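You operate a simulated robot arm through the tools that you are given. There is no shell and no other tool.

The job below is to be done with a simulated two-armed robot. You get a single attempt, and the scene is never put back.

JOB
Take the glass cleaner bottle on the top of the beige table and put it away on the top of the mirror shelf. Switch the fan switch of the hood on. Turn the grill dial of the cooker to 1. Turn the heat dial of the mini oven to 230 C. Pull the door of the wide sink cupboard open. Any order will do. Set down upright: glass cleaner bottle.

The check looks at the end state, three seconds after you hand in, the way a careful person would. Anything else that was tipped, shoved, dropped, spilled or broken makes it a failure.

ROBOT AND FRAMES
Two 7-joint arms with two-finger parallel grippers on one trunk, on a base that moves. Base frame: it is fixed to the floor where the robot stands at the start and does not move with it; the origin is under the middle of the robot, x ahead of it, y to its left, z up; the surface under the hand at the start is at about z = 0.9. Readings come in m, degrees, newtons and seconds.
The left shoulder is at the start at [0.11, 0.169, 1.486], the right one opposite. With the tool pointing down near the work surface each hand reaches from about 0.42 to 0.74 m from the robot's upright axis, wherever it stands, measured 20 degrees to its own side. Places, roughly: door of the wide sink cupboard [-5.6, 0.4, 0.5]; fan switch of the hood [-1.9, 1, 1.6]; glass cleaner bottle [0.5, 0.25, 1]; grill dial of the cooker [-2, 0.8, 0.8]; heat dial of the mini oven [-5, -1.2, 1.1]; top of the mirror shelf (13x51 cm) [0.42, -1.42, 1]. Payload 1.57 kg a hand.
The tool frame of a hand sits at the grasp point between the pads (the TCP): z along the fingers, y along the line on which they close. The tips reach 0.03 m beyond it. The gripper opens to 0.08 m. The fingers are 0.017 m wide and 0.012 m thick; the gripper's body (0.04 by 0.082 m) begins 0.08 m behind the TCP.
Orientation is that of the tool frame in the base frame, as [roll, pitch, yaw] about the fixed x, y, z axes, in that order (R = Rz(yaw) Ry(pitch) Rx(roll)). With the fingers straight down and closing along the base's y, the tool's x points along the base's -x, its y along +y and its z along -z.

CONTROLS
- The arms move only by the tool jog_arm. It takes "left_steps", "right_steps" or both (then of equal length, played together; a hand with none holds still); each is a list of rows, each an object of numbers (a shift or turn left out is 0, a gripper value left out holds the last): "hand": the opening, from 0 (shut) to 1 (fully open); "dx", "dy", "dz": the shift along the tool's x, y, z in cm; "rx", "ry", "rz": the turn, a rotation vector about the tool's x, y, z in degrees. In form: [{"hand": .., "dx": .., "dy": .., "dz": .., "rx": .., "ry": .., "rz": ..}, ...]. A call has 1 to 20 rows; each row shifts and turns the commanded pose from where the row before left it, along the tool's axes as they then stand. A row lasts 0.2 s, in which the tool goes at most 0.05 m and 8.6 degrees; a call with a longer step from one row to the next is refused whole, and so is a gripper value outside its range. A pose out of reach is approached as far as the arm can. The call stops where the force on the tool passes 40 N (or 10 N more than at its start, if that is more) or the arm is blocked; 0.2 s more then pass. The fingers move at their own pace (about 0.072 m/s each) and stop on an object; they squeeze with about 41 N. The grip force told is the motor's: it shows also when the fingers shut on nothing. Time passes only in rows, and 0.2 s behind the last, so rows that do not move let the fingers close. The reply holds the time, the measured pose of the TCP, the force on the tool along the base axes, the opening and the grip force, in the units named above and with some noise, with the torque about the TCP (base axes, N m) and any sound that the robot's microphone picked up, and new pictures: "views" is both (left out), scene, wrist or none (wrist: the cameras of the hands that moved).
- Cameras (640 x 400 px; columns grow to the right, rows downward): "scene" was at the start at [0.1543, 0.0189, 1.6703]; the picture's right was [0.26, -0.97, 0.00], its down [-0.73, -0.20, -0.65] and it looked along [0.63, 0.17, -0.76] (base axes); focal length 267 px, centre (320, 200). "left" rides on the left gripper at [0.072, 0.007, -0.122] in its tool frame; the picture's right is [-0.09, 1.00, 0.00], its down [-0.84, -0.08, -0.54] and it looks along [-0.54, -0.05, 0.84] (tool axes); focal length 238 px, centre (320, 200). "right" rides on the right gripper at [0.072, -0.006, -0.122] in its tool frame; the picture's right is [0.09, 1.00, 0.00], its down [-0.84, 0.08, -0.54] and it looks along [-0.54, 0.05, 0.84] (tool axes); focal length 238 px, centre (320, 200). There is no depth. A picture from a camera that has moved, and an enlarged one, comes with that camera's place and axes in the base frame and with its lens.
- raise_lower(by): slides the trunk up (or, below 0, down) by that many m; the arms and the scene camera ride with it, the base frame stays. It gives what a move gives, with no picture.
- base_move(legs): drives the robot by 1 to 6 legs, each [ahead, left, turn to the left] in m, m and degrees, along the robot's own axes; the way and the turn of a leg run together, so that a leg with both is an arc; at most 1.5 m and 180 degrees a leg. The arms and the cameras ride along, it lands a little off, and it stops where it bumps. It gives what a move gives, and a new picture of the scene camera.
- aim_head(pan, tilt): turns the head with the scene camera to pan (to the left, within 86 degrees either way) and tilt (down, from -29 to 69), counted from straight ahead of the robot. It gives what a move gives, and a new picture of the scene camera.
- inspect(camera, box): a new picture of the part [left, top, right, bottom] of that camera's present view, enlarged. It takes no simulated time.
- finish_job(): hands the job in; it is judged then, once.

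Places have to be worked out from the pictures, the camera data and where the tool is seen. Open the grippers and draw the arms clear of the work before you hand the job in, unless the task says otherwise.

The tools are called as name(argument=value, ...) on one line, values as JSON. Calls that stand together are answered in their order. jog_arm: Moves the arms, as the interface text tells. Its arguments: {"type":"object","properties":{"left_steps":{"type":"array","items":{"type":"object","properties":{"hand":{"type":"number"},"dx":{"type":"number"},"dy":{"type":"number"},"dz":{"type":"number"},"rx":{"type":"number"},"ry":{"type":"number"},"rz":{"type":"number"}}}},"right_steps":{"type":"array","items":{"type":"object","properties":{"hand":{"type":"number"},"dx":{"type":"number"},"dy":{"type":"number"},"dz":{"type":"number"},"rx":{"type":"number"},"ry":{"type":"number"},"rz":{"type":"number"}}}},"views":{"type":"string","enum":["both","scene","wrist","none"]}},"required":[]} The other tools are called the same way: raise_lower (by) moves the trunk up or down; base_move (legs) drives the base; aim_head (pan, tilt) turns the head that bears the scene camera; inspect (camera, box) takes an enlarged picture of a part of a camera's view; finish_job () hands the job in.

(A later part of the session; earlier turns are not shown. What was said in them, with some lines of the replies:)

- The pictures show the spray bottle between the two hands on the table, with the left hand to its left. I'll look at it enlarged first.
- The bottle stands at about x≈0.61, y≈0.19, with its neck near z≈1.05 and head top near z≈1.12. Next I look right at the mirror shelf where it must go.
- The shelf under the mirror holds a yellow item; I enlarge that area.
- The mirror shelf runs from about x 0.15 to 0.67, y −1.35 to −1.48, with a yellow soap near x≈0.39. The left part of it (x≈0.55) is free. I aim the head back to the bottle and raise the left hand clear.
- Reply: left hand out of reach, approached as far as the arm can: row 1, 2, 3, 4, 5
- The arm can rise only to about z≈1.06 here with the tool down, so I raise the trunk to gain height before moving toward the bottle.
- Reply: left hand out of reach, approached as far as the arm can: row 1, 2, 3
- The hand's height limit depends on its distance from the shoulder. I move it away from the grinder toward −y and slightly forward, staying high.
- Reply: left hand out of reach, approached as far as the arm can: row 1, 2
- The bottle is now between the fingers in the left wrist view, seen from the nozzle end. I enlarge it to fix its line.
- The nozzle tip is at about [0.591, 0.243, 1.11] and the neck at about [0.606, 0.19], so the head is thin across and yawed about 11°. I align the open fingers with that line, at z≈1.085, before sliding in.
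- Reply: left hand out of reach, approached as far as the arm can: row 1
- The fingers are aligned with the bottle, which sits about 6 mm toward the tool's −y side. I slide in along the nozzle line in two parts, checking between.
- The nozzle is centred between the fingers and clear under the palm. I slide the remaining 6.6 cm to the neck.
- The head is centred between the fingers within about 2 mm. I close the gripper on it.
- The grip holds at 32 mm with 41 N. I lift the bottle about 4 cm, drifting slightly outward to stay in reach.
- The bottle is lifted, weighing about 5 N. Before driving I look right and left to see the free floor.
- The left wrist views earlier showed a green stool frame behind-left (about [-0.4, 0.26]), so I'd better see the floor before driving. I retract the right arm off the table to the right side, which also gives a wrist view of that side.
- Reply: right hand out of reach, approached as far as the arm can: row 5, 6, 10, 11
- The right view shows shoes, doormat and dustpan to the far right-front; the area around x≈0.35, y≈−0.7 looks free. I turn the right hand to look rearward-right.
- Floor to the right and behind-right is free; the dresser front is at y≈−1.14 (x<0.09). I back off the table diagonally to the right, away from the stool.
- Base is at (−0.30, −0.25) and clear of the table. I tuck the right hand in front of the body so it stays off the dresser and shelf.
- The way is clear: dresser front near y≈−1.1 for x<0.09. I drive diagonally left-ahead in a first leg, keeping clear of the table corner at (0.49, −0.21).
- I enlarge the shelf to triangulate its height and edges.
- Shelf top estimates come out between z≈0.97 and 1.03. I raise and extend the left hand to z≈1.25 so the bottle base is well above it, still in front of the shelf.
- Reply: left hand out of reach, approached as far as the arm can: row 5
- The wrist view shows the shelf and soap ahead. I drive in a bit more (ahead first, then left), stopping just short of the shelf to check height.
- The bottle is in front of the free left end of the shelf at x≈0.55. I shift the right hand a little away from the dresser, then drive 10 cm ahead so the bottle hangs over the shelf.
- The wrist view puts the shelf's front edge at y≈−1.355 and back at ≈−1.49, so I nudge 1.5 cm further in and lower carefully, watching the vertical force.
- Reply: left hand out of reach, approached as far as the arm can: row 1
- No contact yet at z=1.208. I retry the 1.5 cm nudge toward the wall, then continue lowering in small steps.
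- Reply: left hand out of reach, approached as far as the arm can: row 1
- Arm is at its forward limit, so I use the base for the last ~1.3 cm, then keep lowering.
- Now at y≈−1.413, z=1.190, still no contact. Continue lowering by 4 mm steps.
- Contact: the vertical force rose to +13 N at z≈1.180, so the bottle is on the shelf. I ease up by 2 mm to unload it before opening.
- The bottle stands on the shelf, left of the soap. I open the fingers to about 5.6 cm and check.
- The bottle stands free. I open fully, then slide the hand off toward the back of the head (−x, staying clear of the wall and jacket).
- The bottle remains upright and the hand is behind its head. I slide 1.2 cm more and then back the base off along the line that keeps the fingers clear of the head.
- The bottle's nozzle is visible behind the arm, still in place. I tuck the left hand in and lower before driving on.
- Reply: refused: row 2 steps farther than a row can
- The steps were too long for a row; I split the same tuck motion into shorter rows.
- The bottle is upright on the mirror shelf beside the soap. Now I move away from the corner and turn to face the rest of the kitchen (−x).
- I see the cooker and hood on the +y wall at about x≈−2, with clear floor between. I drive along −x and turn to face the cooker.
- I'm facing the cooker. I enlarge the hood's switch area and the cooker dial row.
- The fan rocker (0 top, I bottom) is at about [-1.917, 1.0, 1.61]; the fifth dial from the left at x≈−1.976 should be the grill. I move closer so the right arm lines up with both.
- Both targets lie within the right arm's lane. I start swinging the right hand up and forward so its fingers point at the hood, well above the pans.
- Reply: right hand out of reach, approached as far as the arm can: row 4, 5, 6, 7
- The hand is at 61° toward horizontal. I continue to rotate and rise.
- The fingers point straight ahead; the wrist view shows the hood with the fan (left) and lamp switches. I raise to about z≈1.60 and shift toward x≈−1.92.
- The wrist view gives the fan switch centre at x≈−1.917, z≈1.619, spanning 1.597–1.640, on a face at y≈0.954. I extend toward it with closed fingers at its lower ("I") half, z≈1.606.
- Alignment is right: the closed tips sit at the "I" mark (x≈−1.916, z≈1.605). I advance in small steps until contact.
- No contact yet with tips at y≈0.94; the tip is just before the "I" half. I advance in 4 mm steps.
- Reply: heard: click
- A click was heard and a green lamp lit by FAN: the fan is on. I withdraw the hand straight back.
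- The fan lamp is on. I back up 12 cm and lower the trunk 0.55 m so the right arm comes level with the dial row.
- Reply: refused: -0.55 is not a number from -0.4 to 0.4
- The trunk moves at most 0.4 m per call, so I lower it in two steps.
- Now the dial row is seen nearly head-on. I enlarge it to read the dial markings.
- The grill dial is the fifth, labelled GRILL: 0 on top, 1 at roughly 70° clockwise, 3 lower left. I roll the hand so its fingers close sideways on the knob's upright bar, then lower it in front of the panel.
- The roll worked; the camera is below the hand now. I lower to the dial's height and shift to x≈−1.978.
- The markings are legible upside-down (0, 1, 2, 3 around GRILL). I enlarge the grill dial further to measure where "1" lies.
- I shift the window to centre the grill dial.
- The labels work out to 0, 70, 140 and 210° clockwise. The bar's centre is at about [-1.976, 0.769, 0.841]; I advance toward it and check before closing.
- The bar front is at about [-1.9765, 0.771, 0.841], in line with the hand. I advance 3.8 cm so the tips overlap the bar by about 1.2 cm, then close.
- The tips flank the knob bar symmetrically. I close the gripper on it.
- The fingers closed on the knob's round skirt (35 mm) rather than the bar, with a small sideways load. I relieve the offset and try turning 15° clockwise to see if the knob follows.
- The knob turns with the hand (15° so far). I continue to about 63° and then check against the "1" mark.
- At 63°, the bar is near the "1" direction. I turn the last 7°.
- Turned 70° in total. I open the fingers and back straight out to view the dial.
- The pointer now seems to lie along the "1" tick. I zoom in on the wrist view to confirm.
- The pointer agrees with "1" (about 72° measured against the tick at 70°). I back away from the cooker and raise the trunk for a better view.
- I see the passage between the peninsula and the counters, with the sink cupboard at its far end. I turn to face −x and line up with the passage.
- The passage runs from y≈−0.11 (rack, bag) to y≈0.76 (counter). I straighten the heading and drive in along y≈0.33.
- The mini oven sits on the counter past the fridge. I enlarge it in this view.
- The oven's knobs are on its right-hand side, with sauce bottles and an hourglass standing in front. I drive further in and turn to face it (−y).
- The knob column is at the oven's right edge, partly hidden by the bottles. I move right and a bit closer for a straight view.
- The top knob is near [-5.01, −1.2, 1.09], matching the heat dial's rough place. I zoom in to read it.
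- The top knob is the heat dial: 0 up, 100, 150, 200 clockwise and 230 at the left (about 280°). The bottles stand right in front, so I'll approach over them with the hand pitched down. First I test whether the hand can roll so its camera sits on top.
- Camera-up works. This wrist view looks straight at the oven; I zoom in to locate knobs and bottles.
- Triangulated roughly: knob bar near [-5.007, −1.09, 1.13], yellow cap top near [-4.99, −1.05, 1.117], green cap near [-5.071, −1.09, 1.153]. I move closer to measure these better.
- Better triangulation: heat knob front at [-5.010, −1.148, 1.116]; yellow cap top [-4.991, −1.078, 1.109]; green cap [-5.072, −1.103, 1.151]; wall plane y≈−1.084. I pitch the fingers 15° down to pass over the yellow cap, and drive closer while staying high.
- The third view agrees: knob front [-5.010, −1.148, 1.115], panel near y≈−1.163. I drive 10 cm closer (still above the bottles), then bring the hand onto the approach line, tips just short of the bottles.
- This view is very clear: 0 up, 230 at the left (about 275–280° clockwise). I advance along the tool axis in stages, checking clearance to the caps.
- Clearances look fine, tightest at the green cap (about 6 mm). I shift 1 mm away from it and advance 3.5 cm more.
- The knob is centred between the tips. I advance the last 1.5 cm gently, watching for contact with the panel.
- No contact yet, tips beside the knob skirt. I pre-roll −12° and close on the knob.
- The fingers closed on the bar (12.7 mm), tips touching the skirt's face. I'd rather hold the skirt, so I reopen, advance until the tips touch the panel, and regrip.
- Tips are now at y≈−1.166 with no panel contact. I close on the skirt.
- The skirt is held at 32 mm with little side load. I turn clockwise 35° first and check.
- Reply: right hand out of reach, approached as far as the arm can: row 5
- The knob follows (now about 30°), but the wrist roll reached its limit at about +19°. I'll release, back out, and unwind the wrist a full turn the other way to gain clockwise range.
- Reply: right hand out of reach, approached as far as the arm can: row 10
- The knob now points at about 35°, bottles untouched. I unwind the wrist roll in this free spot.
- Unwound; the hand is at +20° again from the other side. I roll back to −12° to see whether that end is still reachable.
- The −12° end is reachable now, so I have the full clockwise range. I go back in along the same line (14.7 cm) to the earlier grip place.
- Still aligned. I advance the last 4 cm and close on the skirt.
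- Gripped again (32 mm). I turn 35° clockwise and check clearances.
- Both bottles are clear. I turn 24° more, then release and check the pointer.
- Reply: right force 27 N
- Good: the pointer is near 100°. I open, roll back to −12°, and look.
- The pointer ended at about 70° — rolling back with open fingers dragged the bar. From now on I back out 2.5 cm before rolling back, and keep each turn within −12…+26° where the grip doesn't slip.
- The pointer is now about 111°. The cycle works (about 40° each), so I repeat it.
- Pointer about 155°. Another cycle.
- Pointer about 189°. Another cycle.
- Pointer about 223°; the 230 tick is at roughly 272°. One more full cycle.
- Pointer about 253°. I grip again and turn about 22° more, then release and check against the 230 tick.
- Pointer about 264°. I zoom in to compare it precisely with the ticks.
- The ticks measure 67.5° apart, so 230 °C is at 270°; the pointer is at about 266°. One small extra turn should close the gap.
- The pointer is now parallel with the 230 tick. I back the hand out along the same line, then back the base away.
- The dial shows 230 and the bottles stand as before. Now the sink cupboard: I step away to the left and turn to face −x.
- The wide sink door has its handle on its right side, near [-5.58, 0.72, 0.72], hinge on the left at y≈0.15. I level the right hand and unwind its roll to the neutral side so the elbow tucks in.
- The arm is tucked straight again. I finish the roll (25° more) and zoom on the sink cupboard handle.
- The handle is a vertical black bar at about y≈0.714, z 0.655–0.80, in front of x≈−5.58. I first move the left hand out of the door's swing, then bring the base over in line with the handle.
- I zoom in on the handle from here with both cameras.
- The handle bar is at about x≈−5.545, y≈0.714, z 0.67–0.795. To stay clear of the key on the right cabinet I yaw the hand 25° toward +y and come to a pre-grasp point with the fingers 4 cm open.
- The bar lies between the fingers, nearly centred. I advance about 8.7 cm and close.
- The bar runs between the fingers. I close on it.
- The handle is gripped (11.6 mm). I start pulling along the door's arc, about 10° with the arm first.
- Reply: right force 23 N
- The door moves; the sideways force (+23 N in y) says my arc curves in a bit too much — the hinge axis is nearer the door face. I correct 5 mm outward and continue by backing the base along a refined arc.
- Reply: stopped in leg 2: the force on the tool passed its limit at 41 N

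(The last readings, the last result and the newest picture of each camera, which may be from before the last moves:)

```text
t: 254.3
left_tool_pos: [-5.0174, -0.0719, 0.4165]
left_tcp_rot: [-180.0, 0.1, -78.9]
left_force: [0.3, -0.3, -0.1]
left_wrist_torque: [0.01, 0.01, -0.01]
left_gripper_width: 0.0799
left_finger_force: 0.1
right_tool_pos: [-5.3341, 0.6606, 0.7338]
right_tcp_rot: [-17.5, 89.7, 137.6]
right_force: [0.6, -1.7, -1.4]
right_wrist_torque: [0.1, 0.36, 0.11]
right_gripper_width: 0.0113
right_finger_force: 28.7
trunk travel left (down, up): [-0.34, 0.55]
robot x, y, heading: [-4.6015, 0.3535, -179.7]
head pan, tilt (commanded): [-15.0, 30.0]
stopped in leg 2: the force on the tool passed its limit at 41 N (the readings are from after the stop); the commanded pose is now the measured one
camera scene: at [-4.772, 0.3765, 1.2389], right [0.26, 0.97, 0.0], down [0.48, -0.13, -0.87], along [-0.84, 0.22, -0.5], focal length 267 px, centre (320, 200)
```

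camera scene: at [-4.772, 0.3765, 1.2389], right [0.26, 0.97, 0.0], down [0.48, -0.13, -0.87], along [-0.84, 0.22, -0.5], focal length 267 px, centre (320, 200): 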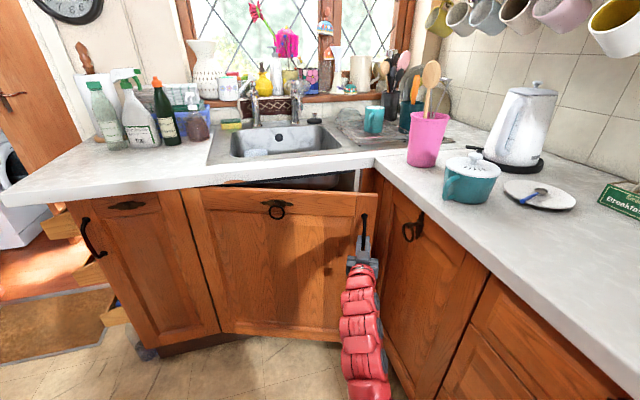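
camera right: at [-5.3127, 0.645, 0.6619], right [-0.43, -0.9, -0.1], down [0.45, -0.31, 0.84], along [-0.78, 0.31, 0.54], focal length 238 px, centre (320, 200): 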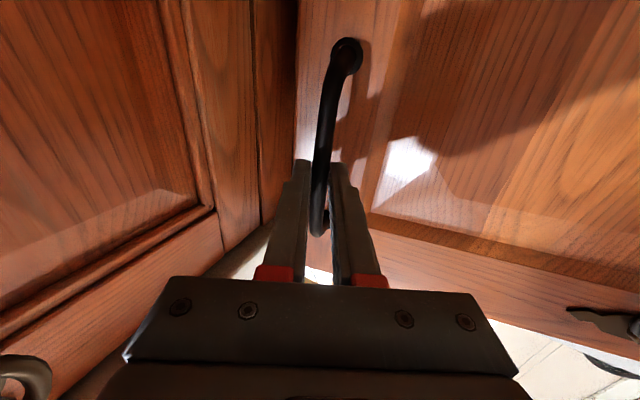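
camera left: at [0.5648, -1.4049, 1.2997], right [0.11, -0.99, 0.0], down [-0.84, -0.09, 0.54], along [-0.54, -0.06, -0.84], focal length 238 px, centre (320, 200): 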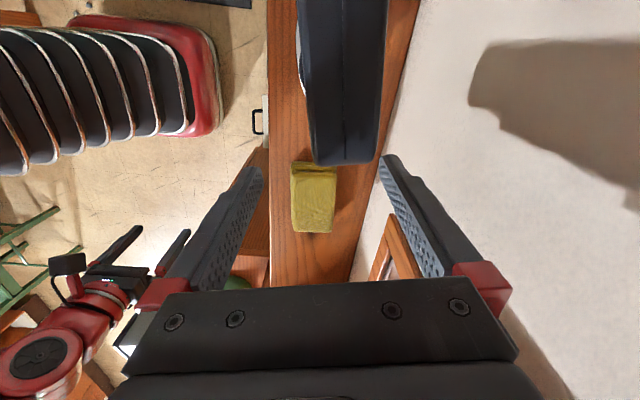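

The reading shows the door at about 20°, with the hand relaxed on the arc again. I continue with single short legs following the steeper arc.

base_move(legs=[[-0.0442, 0.0225, 0]])

base_move(legs=[[-0.0421, 0.0264, 0]])

```text
t: 255.2
left_tool_pos: [-4.9734, -0.0955, 0.4158]
left_tcp_rot: [-180.0, 0.1, -79.0]
left_force: [-0.4, -0.4, -0.3]
left_wrist_torque: [-0.02, 0.01, -0.01]
left_gripper_width: 0.0801
left_finger_force: 0.0
right_tool_pos: [-5.2889, 0.6375, 0.735]
right_tcp_rot: [-31.0, 89.7, 124.2]
right_force: [-2.2, -4.8, -1.3]
right_wrist_torque: [-0.09, -0.13, 0.19]
right_gripper_width: 0.0115
right_finger_force: 28.5
trunk travel left (down, up): [-0.34, 0.55]
robot x, y, heading: [-4.5597, 0.3315, -179.9]
head pan, tilt (commanded): [-15.0, 30.0]
camera scene: at [-4.727, 0.3535, 1.2389], right [0.26, 0.97, 0.0], down [0.48, -0.13, -0.87], along [-0.84, 0.22, -0.5], focal length 267 px, centre (320, 200)
```

scene: 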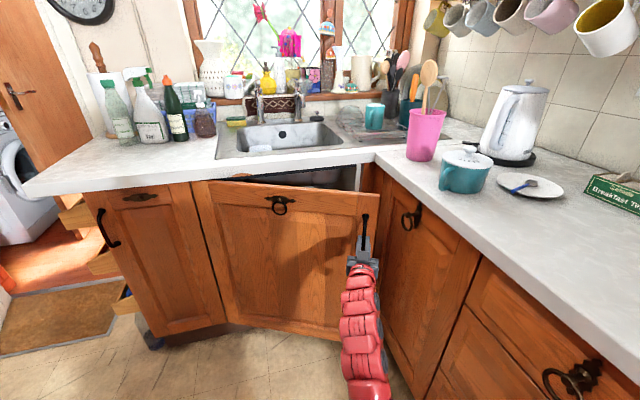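

```text
t: 256.1
left_tool_pos: [-4.9312, -0.121, 0.4165]
left_tcp_rot: [179.8, 0.0, -78.9]
left_force: [0.3, 0.7, -0.4]
left_wrist_torque: [0.0, -0.01, 0.01]
left_gripper_width: 0.0802
left_finger_force: 0.1
right_tool_pos: [-5.247, 0.6117, 0.7353]
right_tcp_rot: [-30.4, 89.8, 124.8]
right_force: [1.2, 0.7, 0.7]
right_wrist_torque: [-0.04, -0.14, 0.09]
right_gripper_width: 0.0115
right_finger_force: 28.8
trunk travel left (down, up): [-0.34, 0.55]
robot x, y, heading: [-4.5158, 0.3045, -179.7]
head pan, tilt (commanded): [-15.0, 30.0]
camera scene: at [-4.685, 0.3276, 1.2389], right [0.26, 0.97, 0.0], down [0.48, -0.13, -0.87], along [-0.84, 0.22, -0.5], focal length 267 px, centre (320, 200)
```

scene: 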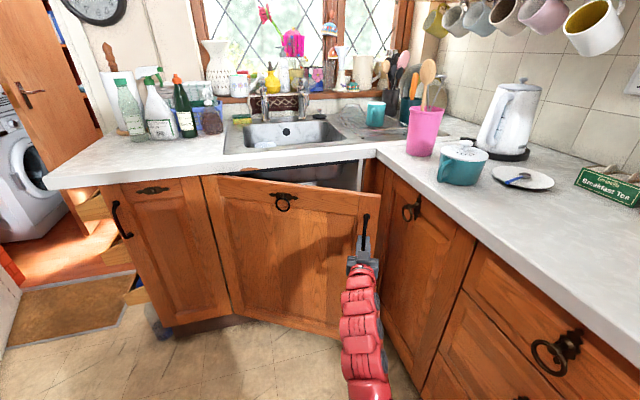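

Smooth: the door is at about 30° with almost no side force. I continue to 40° and then 50°.

base_move(legs=[[-0.0396, 0.0299, 0]])

base_move(legs=[[-0.0368, 0.0332, 0]])

base_move(legs=[[-0.0339, 0.0363, 0]])

```text
t: 257.0
left_tool_pos: [-4.8908, -0.1507, 0.4173]
left_tcp_rot: [180.0, 0.0, -78.9]
left_force: [0.4, 0.1, -0.6]
left_wrist_torque: [-0.04, 0.01, -0.01]
left_gripper_width: 0.0803
left_finger_force: 0.1
right_tool_pos: [-5.2069, 0.5817, 0.7337]
right_tcp_rot: [-35.4, 89.8, 119.9]
right_force: [0.2, 1.1, 1.2]
right_wrist_torque: [-0.02, -0.12, 0.07]
right_gripper_width: 0.0113
right_finger_force: 28.4
trunk travel left (down, up): [-0.34, 0.55]
robot x, y, heading: [-4.4765, 0.2786, -180.0]
head pan, tilt (commanded): [-15.0, 30.0]
camera scene: at [-4.6453, 0.2977, 1.2389], right [0.26, 0.97, 0.0], down [0.48, -0.13, -0.87], along [-0.84, 0.22, -0.5], focal length 267 px, centre (320, 200)
```

scene: 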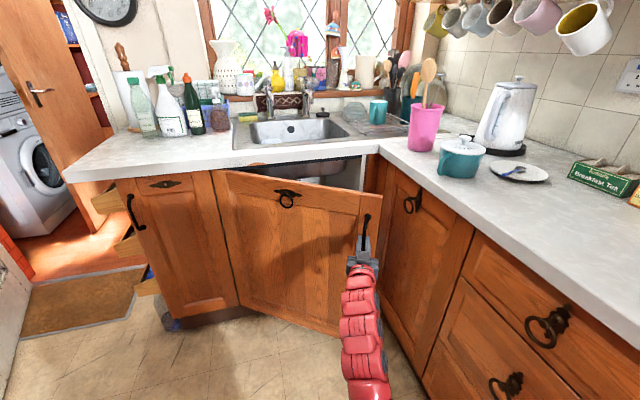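

```text
t: 257.9
left_tool_pos: [-4.8548, -0.1848, 0.4179]
left_tcp_rot: [179.9, 0.1, -79.1]
left_force: [0.5, 0.2, 0.2]
left_wrist_torque: [0.03, 0.02, -0.01]
left_gripper_width: 0.0799
left_finger_force: 0.1
right_tool_pos: [-5.1701, 0.5493, 0.7348]
right_tcp_rot: [-42.0, 89.7, 113.1]
right_force: [2.5, 3.3, 1.5]
right_wrist_torque: [-0.02, -0.08, 0.03]
right_gripper_width: 0.0114
right_finger_force: 29.3
trunk travel left (down, up): [-0.34, 0.55]
robot x, y, heading: [-4.442, 0.2431, -180.1]
head pan, tilt (commanded): [-15.0, 30.0]
camera scene: at [-4.6084, 0.2649, 1.239], right [0.26, 0.97, 0.0], down [0.48, -0.13, -0.87], along [-0.84, 0.22, -0.5], focal length 267 px, centre (320, 200)
```

scene: 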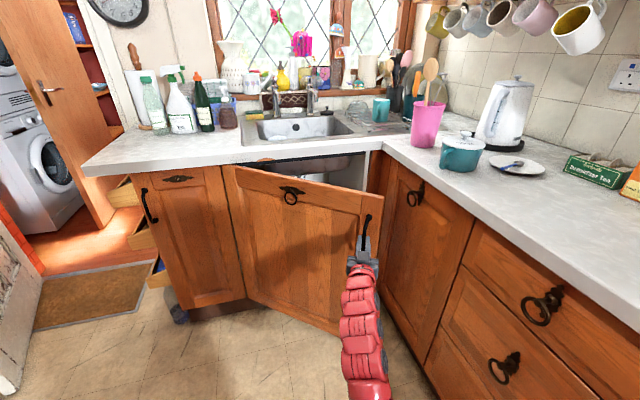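

```text
t: 258.9
left_tool_pos: [-4.8213, -0.2191, 0.4157]
left_tcp_rot: [179.9, 0.2, -79.0]
left_force: [1.0, -0.6, 0.4]
left_wrist_torque: [-0.03, -0.01, 0.0]
left_gripper_width: 0.0801
left_finger_force: 0.1
right_tool_pos: [-5.1372, 0.5141, 0.7331]
right_tcp_rot: [-49.3, 89.7, 105.8]
right_force: [2.5, 1.8, 2.6]
right_wrist_torque: [-0.05, -0.02, 0.03]
right_gripper_width: 0.0114
right_finger_force: 28.7
trunk travel left (down, up): [-0.34, 0.55]
robot x, y, heading: [-4.4072, 0.2086, 180.3]
head pan, tilt (commanded): [-15.0, 30.0]
camera scene: at [-4.5755, 0.2287, 1.239], right [0.26, 0.97, 0.0], down [0.48, -0.13, -0.87], along [-0.84, 0.22, -0.5], focal length 267 px, centre (320, 200)
```

scene: 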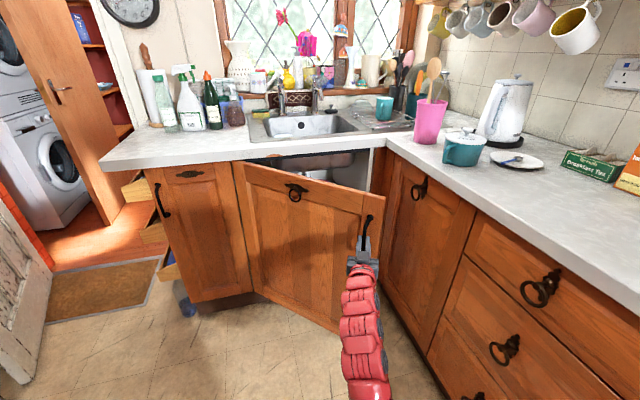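

The door is at about 45°, tracking well. I continue to 60°.

base_move(legs=[[-0.0305, 0.0391, 0]])

base_move(legs=[[-0.027, 0.0416, 0]])

base_move(legs=[[-0.0233, 0.0439, 0]])

```text
t: 259.8
left_tool_pos: [-4.7905, -0.2581, 0.4168]
left_tcp_rot: [179.9, 0.1, -79.0]
left_force: [0.2, -0.2, 0.0]
left_wrist_torque: [0.02, 0.03, 0.02]
left_gripper_width: 0.0798
left_finger_force: 0.0
right_tool_pos: [-5.1065, 0.475, 0.7328]
right_tcp_rot: [-53.3, 89.8, 101.9]
right_force: [0.8, 0.1, 1.1]
right_wrist_torque: [-0.03, 0.04, 0.11]
right_gripper_width: 0.0113
right_finger_force: 28.4
trunk travel left (down, up): [-0.34, 0.55]
robot x, y, heading: [-4.3779, 0.166, -180.0]
head pan, tilt (commanded): [-15.0, 30.0]
camera scene: at [-4.5448, 0.1902, 1.239], right [0.26, 0.97, 0.0], down [0.48, -0.13, -0.87], along [-0.84, 0.22, -0.5], focal length 267 px, centre (320, 200)
```

scene: 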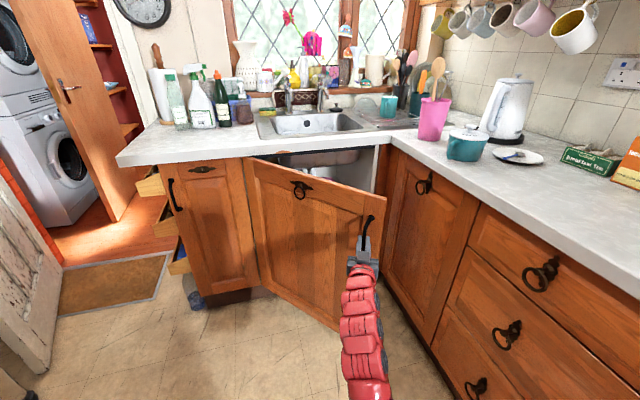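

```text
t: 260.7
left_tool_pos: [-4.7652, -0.2987, 0.4157]
left_tcp_rot: [180.0, 0.1, -79.0]
left_force: [-0.3, 1.0, -0.7]
left_wrist_torque: [0.01, 0.02, 0.03]
left_gripper_width: 0.0802
left_finger_force: 0.1
right_tool_pos: [-5.0803, 0.4335, 0.7339]
right_tcp_rot: [-55.0, 89.8, 100.0]
right_force: [0.4, 0.2, 2.3]
right_wrist_torque: [-0.03, 0.03, 0.08]
right_gripper_width: 0.0113
right_finger_force: 28.9
trunk travel left (down, up): [-0.34, 0.55]
robot x, y, heading: [-4.353, 0.1283, 179.7]
head pan, tilt (commanded): [-15.0, 30.0]
camera scene: at [-4.5182, 0.1493, 1.239], right [0.26, 0.97, 0.0], down [0.48, -0.13, -0.87], along [-0.84, 0.22, -0.5], focal length 267 px, centre (320, 200)
```

scene: 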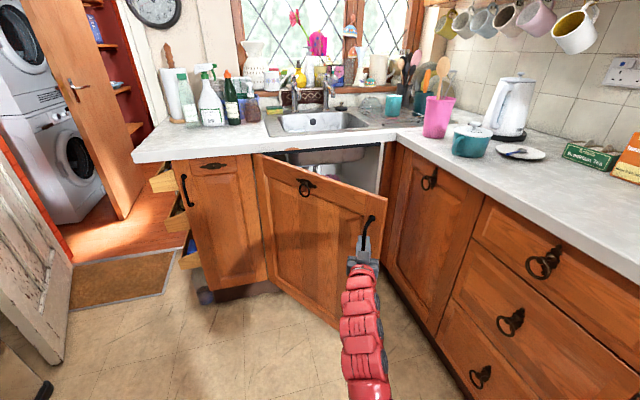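

```text
t: 261.6
left_tool_pos: [-4.7408, -0.3437, 0.4161]
left_tcp_rot: [180.0, 0.2, -78.9]
left_force: [1.0, -0.3, 0.6]
left_wrist_torque: [-0.01, -0.01, -0.01]
left_gripper_width: 0.0798
left_finger_force: 0.1
right_tool_pos: [-5.0567, 0.3907, 0.7344]
right_tcp_rot: [-58.2, 89.9, 96.9]
right_force: [5.4, 1.5, 0.8]
right_wrist_torque: [-0.02, 0.09, -0.04]
right_gripper_width: 0.0113
right_finger_force: 28.9
trunk travel left (down, up): [-0.34, 0.55]
robot x, y, heading: [-4.329, 0.085, 179.9]
head pan, tilt (commanded): [-15.0, 30.0]
camera scene: at [-4.4944, 0.1051, 1.239], right [0.26, 0.97, 0.0], down [0.48, -0.13, -0.87], along [-0.84, 0.22, -0.5], focal length 267 px, centre (320, 200)
```

scene: 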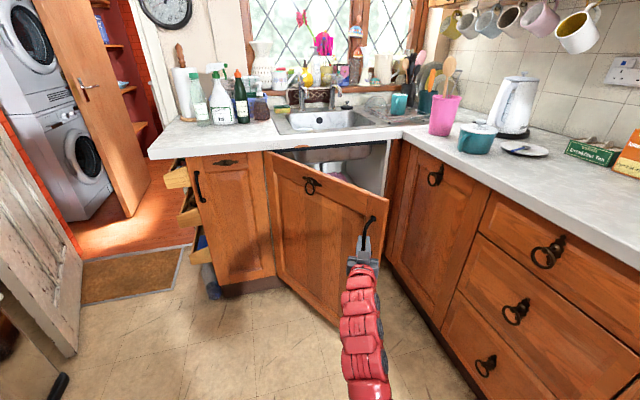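

The door is at about 60°. I keep going to 70°.

base_move(legs=[[-0.0193, 0.0457, 0]])

base_move(legs=[[-0.0153, 0.0472, 0]])

```text
t: 262.6
left_tool_pos: [-4.7221, -0.3895, 0.417]
left_tcp_rot: [179.8, 0.2, -79.0]
left_force: [0.6, -0.3, 0.6]
left_wrist_torque: [0.02, 0.01, -0.03]
left_gripper_width: 0.08
left_finger_force: 0.0
right_tool_pos: [-5.0369, 0.3449, 0.7342]
right_tcp_rot: [-63.0, 89.8, 92.1]
right_force: [6.3, 1.7, 0.7]
right_wrist_torque: [0.05, 0.26, -0.03]
right_gripper_width: 0.0114
right_finger_force: 28.6
trunk travel left (down, up): [-0.34, 0.55]
robot x, y, heading: [-4.3057, 0.0375, -179.9]
head pan, tilt (commanded): [-15.0, 30.0]
camera scene: at [-4.4752, 0.0597, 1.239], right [0.26, 0.97, 0.0], down [0.48, -0.13, -0.87], along [-0.84, 0.22, -0.5], focal length 267 px, centre (320, 200)
```

scene: 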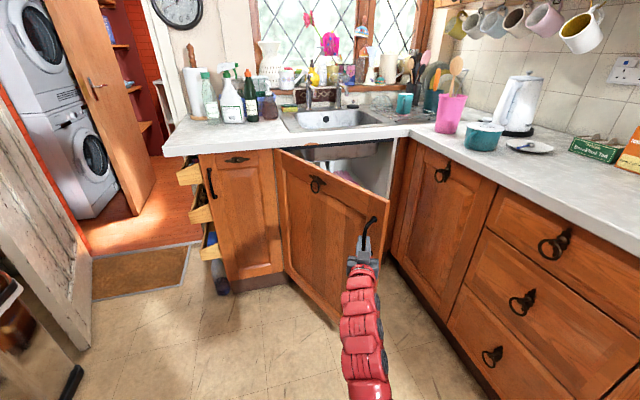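

```text
t: 263.5
left_tool_pos: [-4.7079, -0.4353, 0.4152]
left_tcp_rot: [179.9, 0.2, -79.0]
left_force: [0.0, -1.3, -0.2]
left_wrist_torque: [0.0, 0.01, -0.02]
left_gripper_width: 0.0801
left_finger_force: 0.1
right_tool_pos: [-5.0222, 0.2984, 0.7344]
right_tcp_rot: [-65.0, 89.8, 90.1]
right_force: [1.0, 0.1, 2.3]
right_wrist_torque: [0.01, 0.22, -0.03]
right_gripper_width: 0.0117
right_finger_force: 29.3
trunk travel left (down, up): [-0.34, 0.55]
robot x, y, heading: [-4.2944, -0.01, 179.9]
head pan, tilt (commanded): [-15.0, 30.0]
camera scene: at [-4.4602, 0.0121, 1.239], right [0.26, 0.97, 0.0], down [0.48, -0.13, -0.87], along [-0.84, 0.23, -0.5], focal length 267 px, centre (320, 200)
```

scene: 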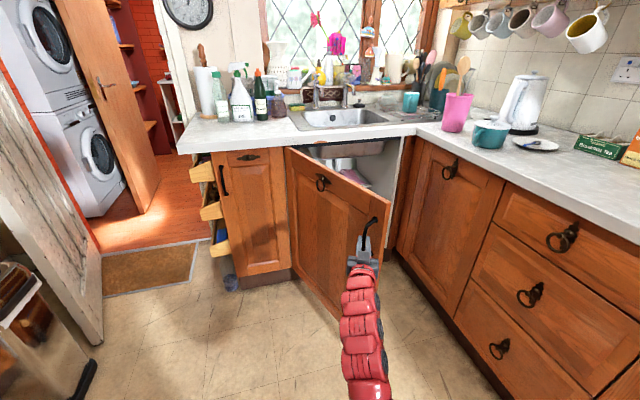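

About 70° now. Two more short legs to reach about 80°.

base_move(legs=[[-0.0111, 0.0484, 0]])

base_move(legs=[[-0.0069, 0.049, 0]])

```text
t: 264.4
left_tool_pos: [-4.695, -0.4837, 0.4153]
left_tcp_rot: [179.8, 0.1, -78.9]
left_force: [0.4, -0.6, 0.1]
left_wrist_torque: [0.04, 0.0, 0.0]
left_gripper_width: 0.0799
left_finger_force: 0.1
right_tool_pos: [-5.0109, 0.251, 0.7339]
right_tcp_rot: [-66.8, 89.9, 88.0]
right_force: [7.3, 0.9, 0.7]
right_wrist_torque: [-0.01, 0.16, -0.12]
right_gripper_width: 0.0115
right_finger_force: 28.5
trunk travel left (down, up): [-0.34, 0.55]
robot x, y, heading: [-4.2807, -0.0583, 179.8]
head pan, tilt (commanded): [-15.0, 30.0]
camera scene: at [-4.449, -0.036, 1.239], right [0.26, 0.97, 0.0], down [0.48, -0.13, -0.87], along [-0.84, 0.22, -0.5], focal length 267 px, centre (320, 200)
```

scene: 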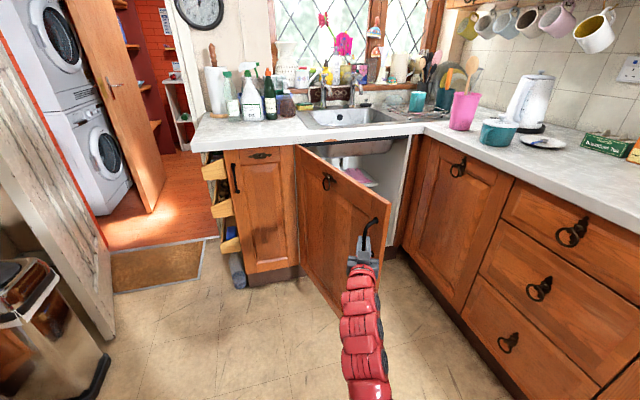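

```text
t: 265.3
left_tool_pos: [-4.6881, -0.5333, 0.4165]
left_tcp_rot: [179.9, 0.1, -79.0]
left_force: [0.5, 0.7, -0.4]
left_wrist_torque: [0.02, 0.0, 0.01]
left_gripper_width: 0.0801
left_finger_force: 0.1
right_tool_pos: [-5.0035, 0.2009, 0.7317]
right_tcp_rot: [-68.1, 89.9, 86.8]
right_force: [4.5, 0.1, 1.3]
right_wrist_torque: [-0.02, 0.17, -0.11]
right_gripper_width: 0.0113
right_finger_force: 29.1
trunk travel left (down, up): [-0.34, 0.55]
robot x, y, heading: [-4.2734, -0.1095, 179.9]
head pan, tilt (commanded): [-15.0, 30.0]
camera scene: at [-4.4422, -0.0863, 1.239], right [0.26, 0.97, 0.0], down [0.48, -0.13, -0.87], along [-0.84, 0.22, -0.5], focal length 267 px, centre (320, 200)
```

scene: 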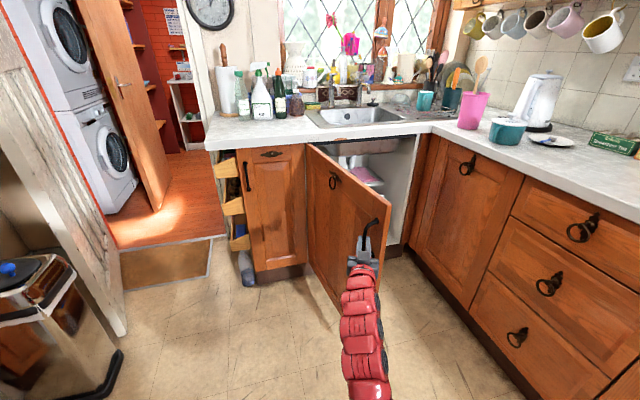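

The door stands about 80° open. I open the fingers slightly and slide them straight off the handle.

jog_arm(right_steps=[{"hand": 0.2}, {"hand": 0.4}, {}, {"dz": -2}, {"dz": -2.5}, {"dz": -2.5}, {}], views="both")

```text
t: 266.9
left_tool_pos: [-4.6888, -0.5342, 0.4169]
left_tcp_rot: [-180.0, 0.2, -79.0]
left_force: [-0.8, -0.2, 0.5]
left_wrist_torque: [-0.01, 0.01, 0.0]
left_gripper_width: 0.0799
left_finger_force: 0.1
right_tool_pos: [-4.9397, 0.1712, 0.7334]
right_tcp_rot: [-86.9, 89.8, 68.1]
right_force: [-0.1, 0.8, 0.4]
right_wrist_torque: [0.0, 0.0, -0.02]
right_gripper_width: 0.0322
right_finger_force: 0.1
trunk travel left (down, up): [-0.34, 0.55]
robot x, y, heading: [-4.2724, -0.106, 179.9]
head pan, tilt (commanded): [-15.0, 30.0]
camera scene: at [-4.443, -0.0855, 1.2389], right [0.26, 0.97, 0.0], down [0.48, -0.13, -0.87], along [-0.84, 0.22, -0.5], focal length 267 px, centre (320, 200)
camera right: at [-4.828, 0.1259, 0.6607], right [-0.42, -0.9, -0.1], down [0.46, -0.3, 0.84], along [-0.78, 0.31, 0.54], focal length 238 px, centre (320, 200)
```

scene: 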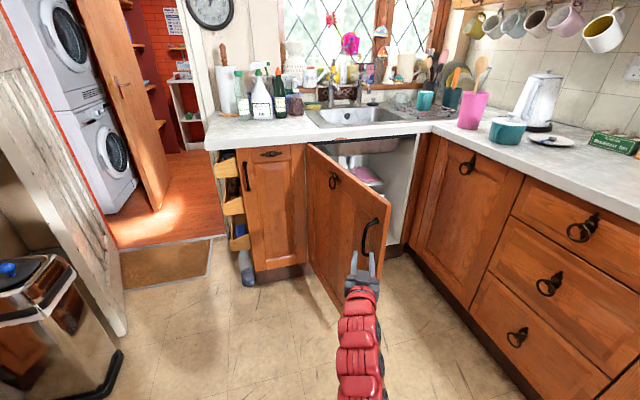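
right: 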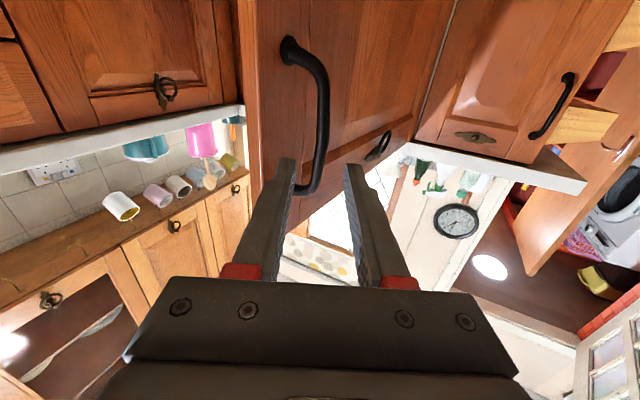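

The door stays open on its own. I retract the hand further with the arm before moving the base away.

jog_arm(right_steps=[{"dz": -2.5}, {"dz": -2.5}, {"dz": -2.5}, {"dz": -2}, {}], views="scene")

aim_head(pan=0, tilt=35)

```text
t: 268.1
left_tool_pos: [-4.6892, -0.5338, 0.417]
left_tcp_rot: [179.9, 0.0, -79.0]
left_force: [0.6, 0.4, 0.3]
left_wrist_torque: [0.02, 0.0, -0.04]
left_gripper_width: 0.08
left_finger_force: 0.1
right_tool_pos: [-4.8638, 0.1349, 0.7342]
right_tcp_rot: [-78.7, 89.7, 76.4]
right_force: [0.1, 0.4, -0.5]
right_wrist_torque: [0.0, 0.0, 0.01]
right_gripper_width: 0.032
right_finger_force: 0.0
right hand out of reach, approached as far as the arm can: row 4
trunk travel left (down, up): [-0.34, 0.55]
robot x, y, heading: [-4.2739, -0.1069, 179.9]
head pan, tilt (commanded): [-15.0, 30.0]
camera scene: at [-4.4429, -0.0855, 1.2389], right [0.26, 0.97, 0.0], down [0.48, -0.13, -0.87], along [-0.84, 0.22, -0.5], focal length 267 px, centre (320, 200)
```

scene: 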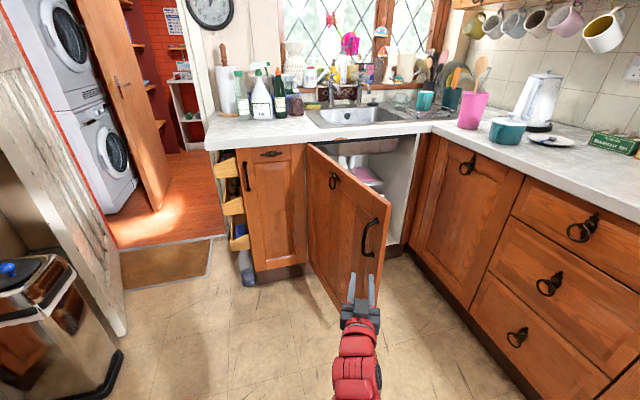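

```text
t: 268.9
left_tool_pos: [-4.6895, -0.5334, 0.416]
left_tcp_rot: [179.9, 0.0, -79.0]
left_force: [0.0, -0.5, 0.3]
left_wrist_torque: [-0.02, -0.01, 0.02]
left_gripper_width: 0.08
left_finger_force: 0.1
right_tool_pos: [-4.8644, 0.1346, 0.7318]
right_tcp_rot: [-82.1, 89.8, 72.8]
right_force: [-0.1, 0.5, 0.0]
right_wrist_torque: [0.02, 0.04, 0.02]
right_gripper_width: 0.0319
right_finger_force: 0.1
trunk travel left (down, up): [-0.34, 0.55]
robot x, y, heading: [-4.278, -0.1089, 180.1]
head pan, tilt (commanded): [0.0, 35.0]
camera scene: at [-4.4437, -0.1088, 1.2311], right [0.0, 1.0, 0.0], down [0.57, 0.0, -0.82], along [-0.82, 0.0, -0.57], focal length 267 px, centre (320, 200)
```

scene: 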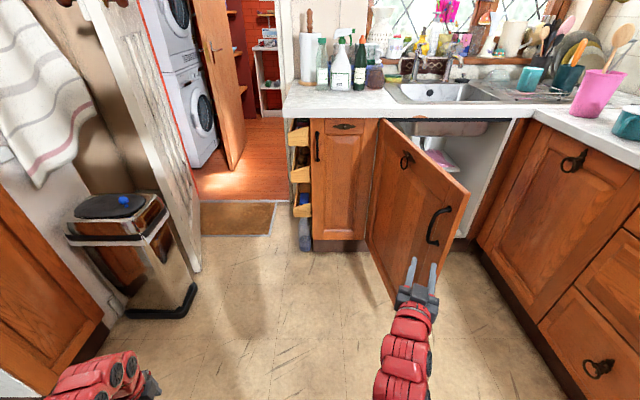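

Measured from this view the door is open about 80° and the hand is clear of it. I open the gripper fully and drive away through the free middle of the passage.

jog_arm(right_steps=[{"hand": 1}, {}], views="none")

base_move(legs=[[0, -0.4, 0], [-0.45, 0, 0]])

raise_lower(by=0.4)

aim_head(pan=10, tilt=25)

```text
t: 269.5
left_tool_pos: [-4.6895, -0.5344, 0.4158]
left_tcp_rot: [179.9, -0.1, -79.0]
left_force: [0.3, 1.2, -0.7]
left_wrist_torque: [-0.01, 0.03, 0.02]
left_gripper_width: 0.0797
left_finger_force: 0.0
right_tool_pos: [-4.8645, 0.1362, 0.733]
right_tcp_rot: [-79.7, 89.9, 75.1]
right_force: [0.4, -0.9, -0.2]
right_wrist_torque: [-0.04, 0.0, -0.02]
right_gripper_width: 0.08
right_finger_force: 0.2
trunk travel left (down, up): [-0.34, 0.55]
robot x, y, heading: [-4.2742, -0.1086, 179.9]
head pan, tilt (commanded): [0.0, 35.0]
```

```text
t: 274.3
left_tool_pos: [-4.2345, -0.1353, 0.4164]
left_tcp_rot: [179.8, 0.1, -78.5]
left_force: [0.3, -0.6, -0.3]
left_wrist_torque: [-0.02, -0.01, 0.0]
left_gripper_width: 0.0802
left_finger_force: 0.2
right_tool_pos: [-4.4129, 0.5318, 0.7324]
right_tcp_rot: [-75.5, 89.8, 80.1]
right_force: [-1.0, 0.8, 0.5]
right_wrist_torque: [-0.01, -0.03, 0.02]
right_gripper_width: 0.0799
right_finger_force: 0.1
trunk travel left (down, up): [-0.34, 0.55]
robot x, y, heading: [-3.8226, 0.2953, -179.7]
head pan, tilt (commanded): [0.0, 35.0]
camera scene: at [-3.9908, 0.2911, 1.2312], right [-0.01, 1.0, 0.0], down [0.57, 0.0, -0.82], along [-0.82, -0.01, -0.57], focal length 267 px, centre (320, 200)
```

scene: 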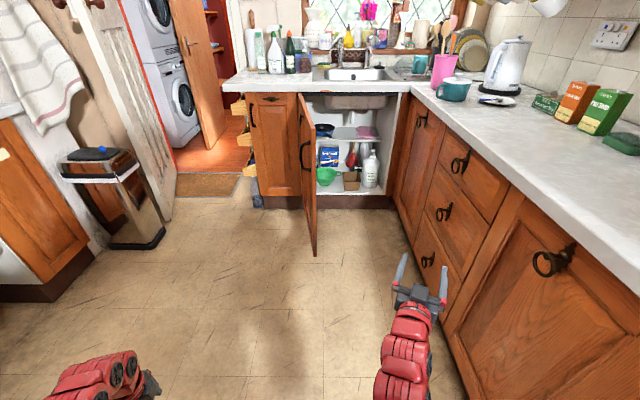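

```text
t: 278.1
left_tool_pos: [-4.2331, -0.1358, 0.817]
left_tcp_rot: [179.9, 0.0, -78.5]
left_force: [0.2, 0.2, 0.3]
left_wrist_torque: [-0.01, 0.03, 0.01]
left_gripper_width: 0.0799
left_finger_force: 0.1
right_tool_pos: [-4.4143, 0.5311, 1.1318]
right_tcp_rot: [-79.5, 89.7, 76.0]
right_force: [-0.5, 0.7, 0.2]
right_wrist_torque: [0.02, 0.04, -0.01]
right_gripper_width: 0.0798
right_finger_force: 0.1
trunk travel left (down, up): [-0.74, 0.15]
robot x, y, heading: [-3.8213, 0.2957, -179.5]
head pan, tilt (commanded): [0.0, 35.0]
```

```text
t: 278.9
left_tool_pos: [-4.2333, -0.1351, 0.8153]
left_tcp_rot: [179.9, 0.0, -78.6]
left_force: [0.8, -0.3, -0.1]
left_wrist_torque: [0.02, -0.01, 0.01]
left_gripper_width: 0.0801
left_finger_force: 0.0
right_tool_pos: [-4.4123, 0.5313, 1.1327]
right_tcp_rot: [-80.7, 89.8, 74.9]
right_force: [0.2, 0.3, -0.2]
right_wrist_torque: [-0.03, 0.02, 0.01]
right_gripper_width: 0.0799
right_finger_force: 0.2
trunk travel left (down, up): [-0.74, 0.15]
robot x, y, heading: [-3.818, 0.2936, -179.7]
head pan, tilt (commanded): [10.0, 25.0]
camera scene: at [-3.9938, 0.2751, 1.6468], right [-0.18, 0.98, 0.0], down [0.42, 0.08, -0.91], along [-0.89, -0.16, -0.42], focal length 267 px, centre (320, 200)
```

scene: 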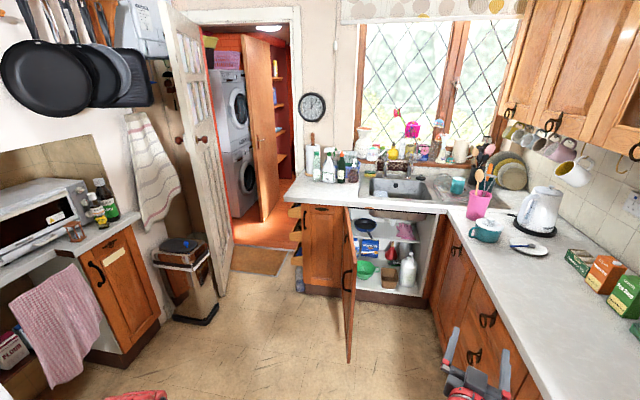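

All five are done: the bottle is upright on the mirror shelf, the fan lamp is lit, the grill dial is at 1, the mini oven is at 230 and the sink door is open about 80°. Both grippers are open and clear, so I hand the job in.

finish_job()

```text
The job is handed in.
```

I did all five jobs and handed in the attempt. The check's result hasn't come back, so what follows is what the cameras showed.

- **Glass cleaner bottle:** it stands upright on the mirror shelf, to the left of the yellow soap.
- **Hood fan:** I pressed the lower half of the rocker, heard a click, and the green lamp by FAN came on.
- **Grill dial:** turned to 1. The pointer measured about 72–74° against the mark at 70°, so it may sit a few degrees past.
- **Mini oven heat dial:** the pointer lines up with the 230 mark. The two bottles in front of it were still standing when I left.
- **Wide sink cupboard door:** open about 80°, and it stayed there when I let go.

I saw nothing tipped or shoved along the way, and the robot reported no bumps. Both grippers are open and the arms are clear of the work. I didn't drive back for a last look at the cooker and shelf, so those are as I saw them right after each job.
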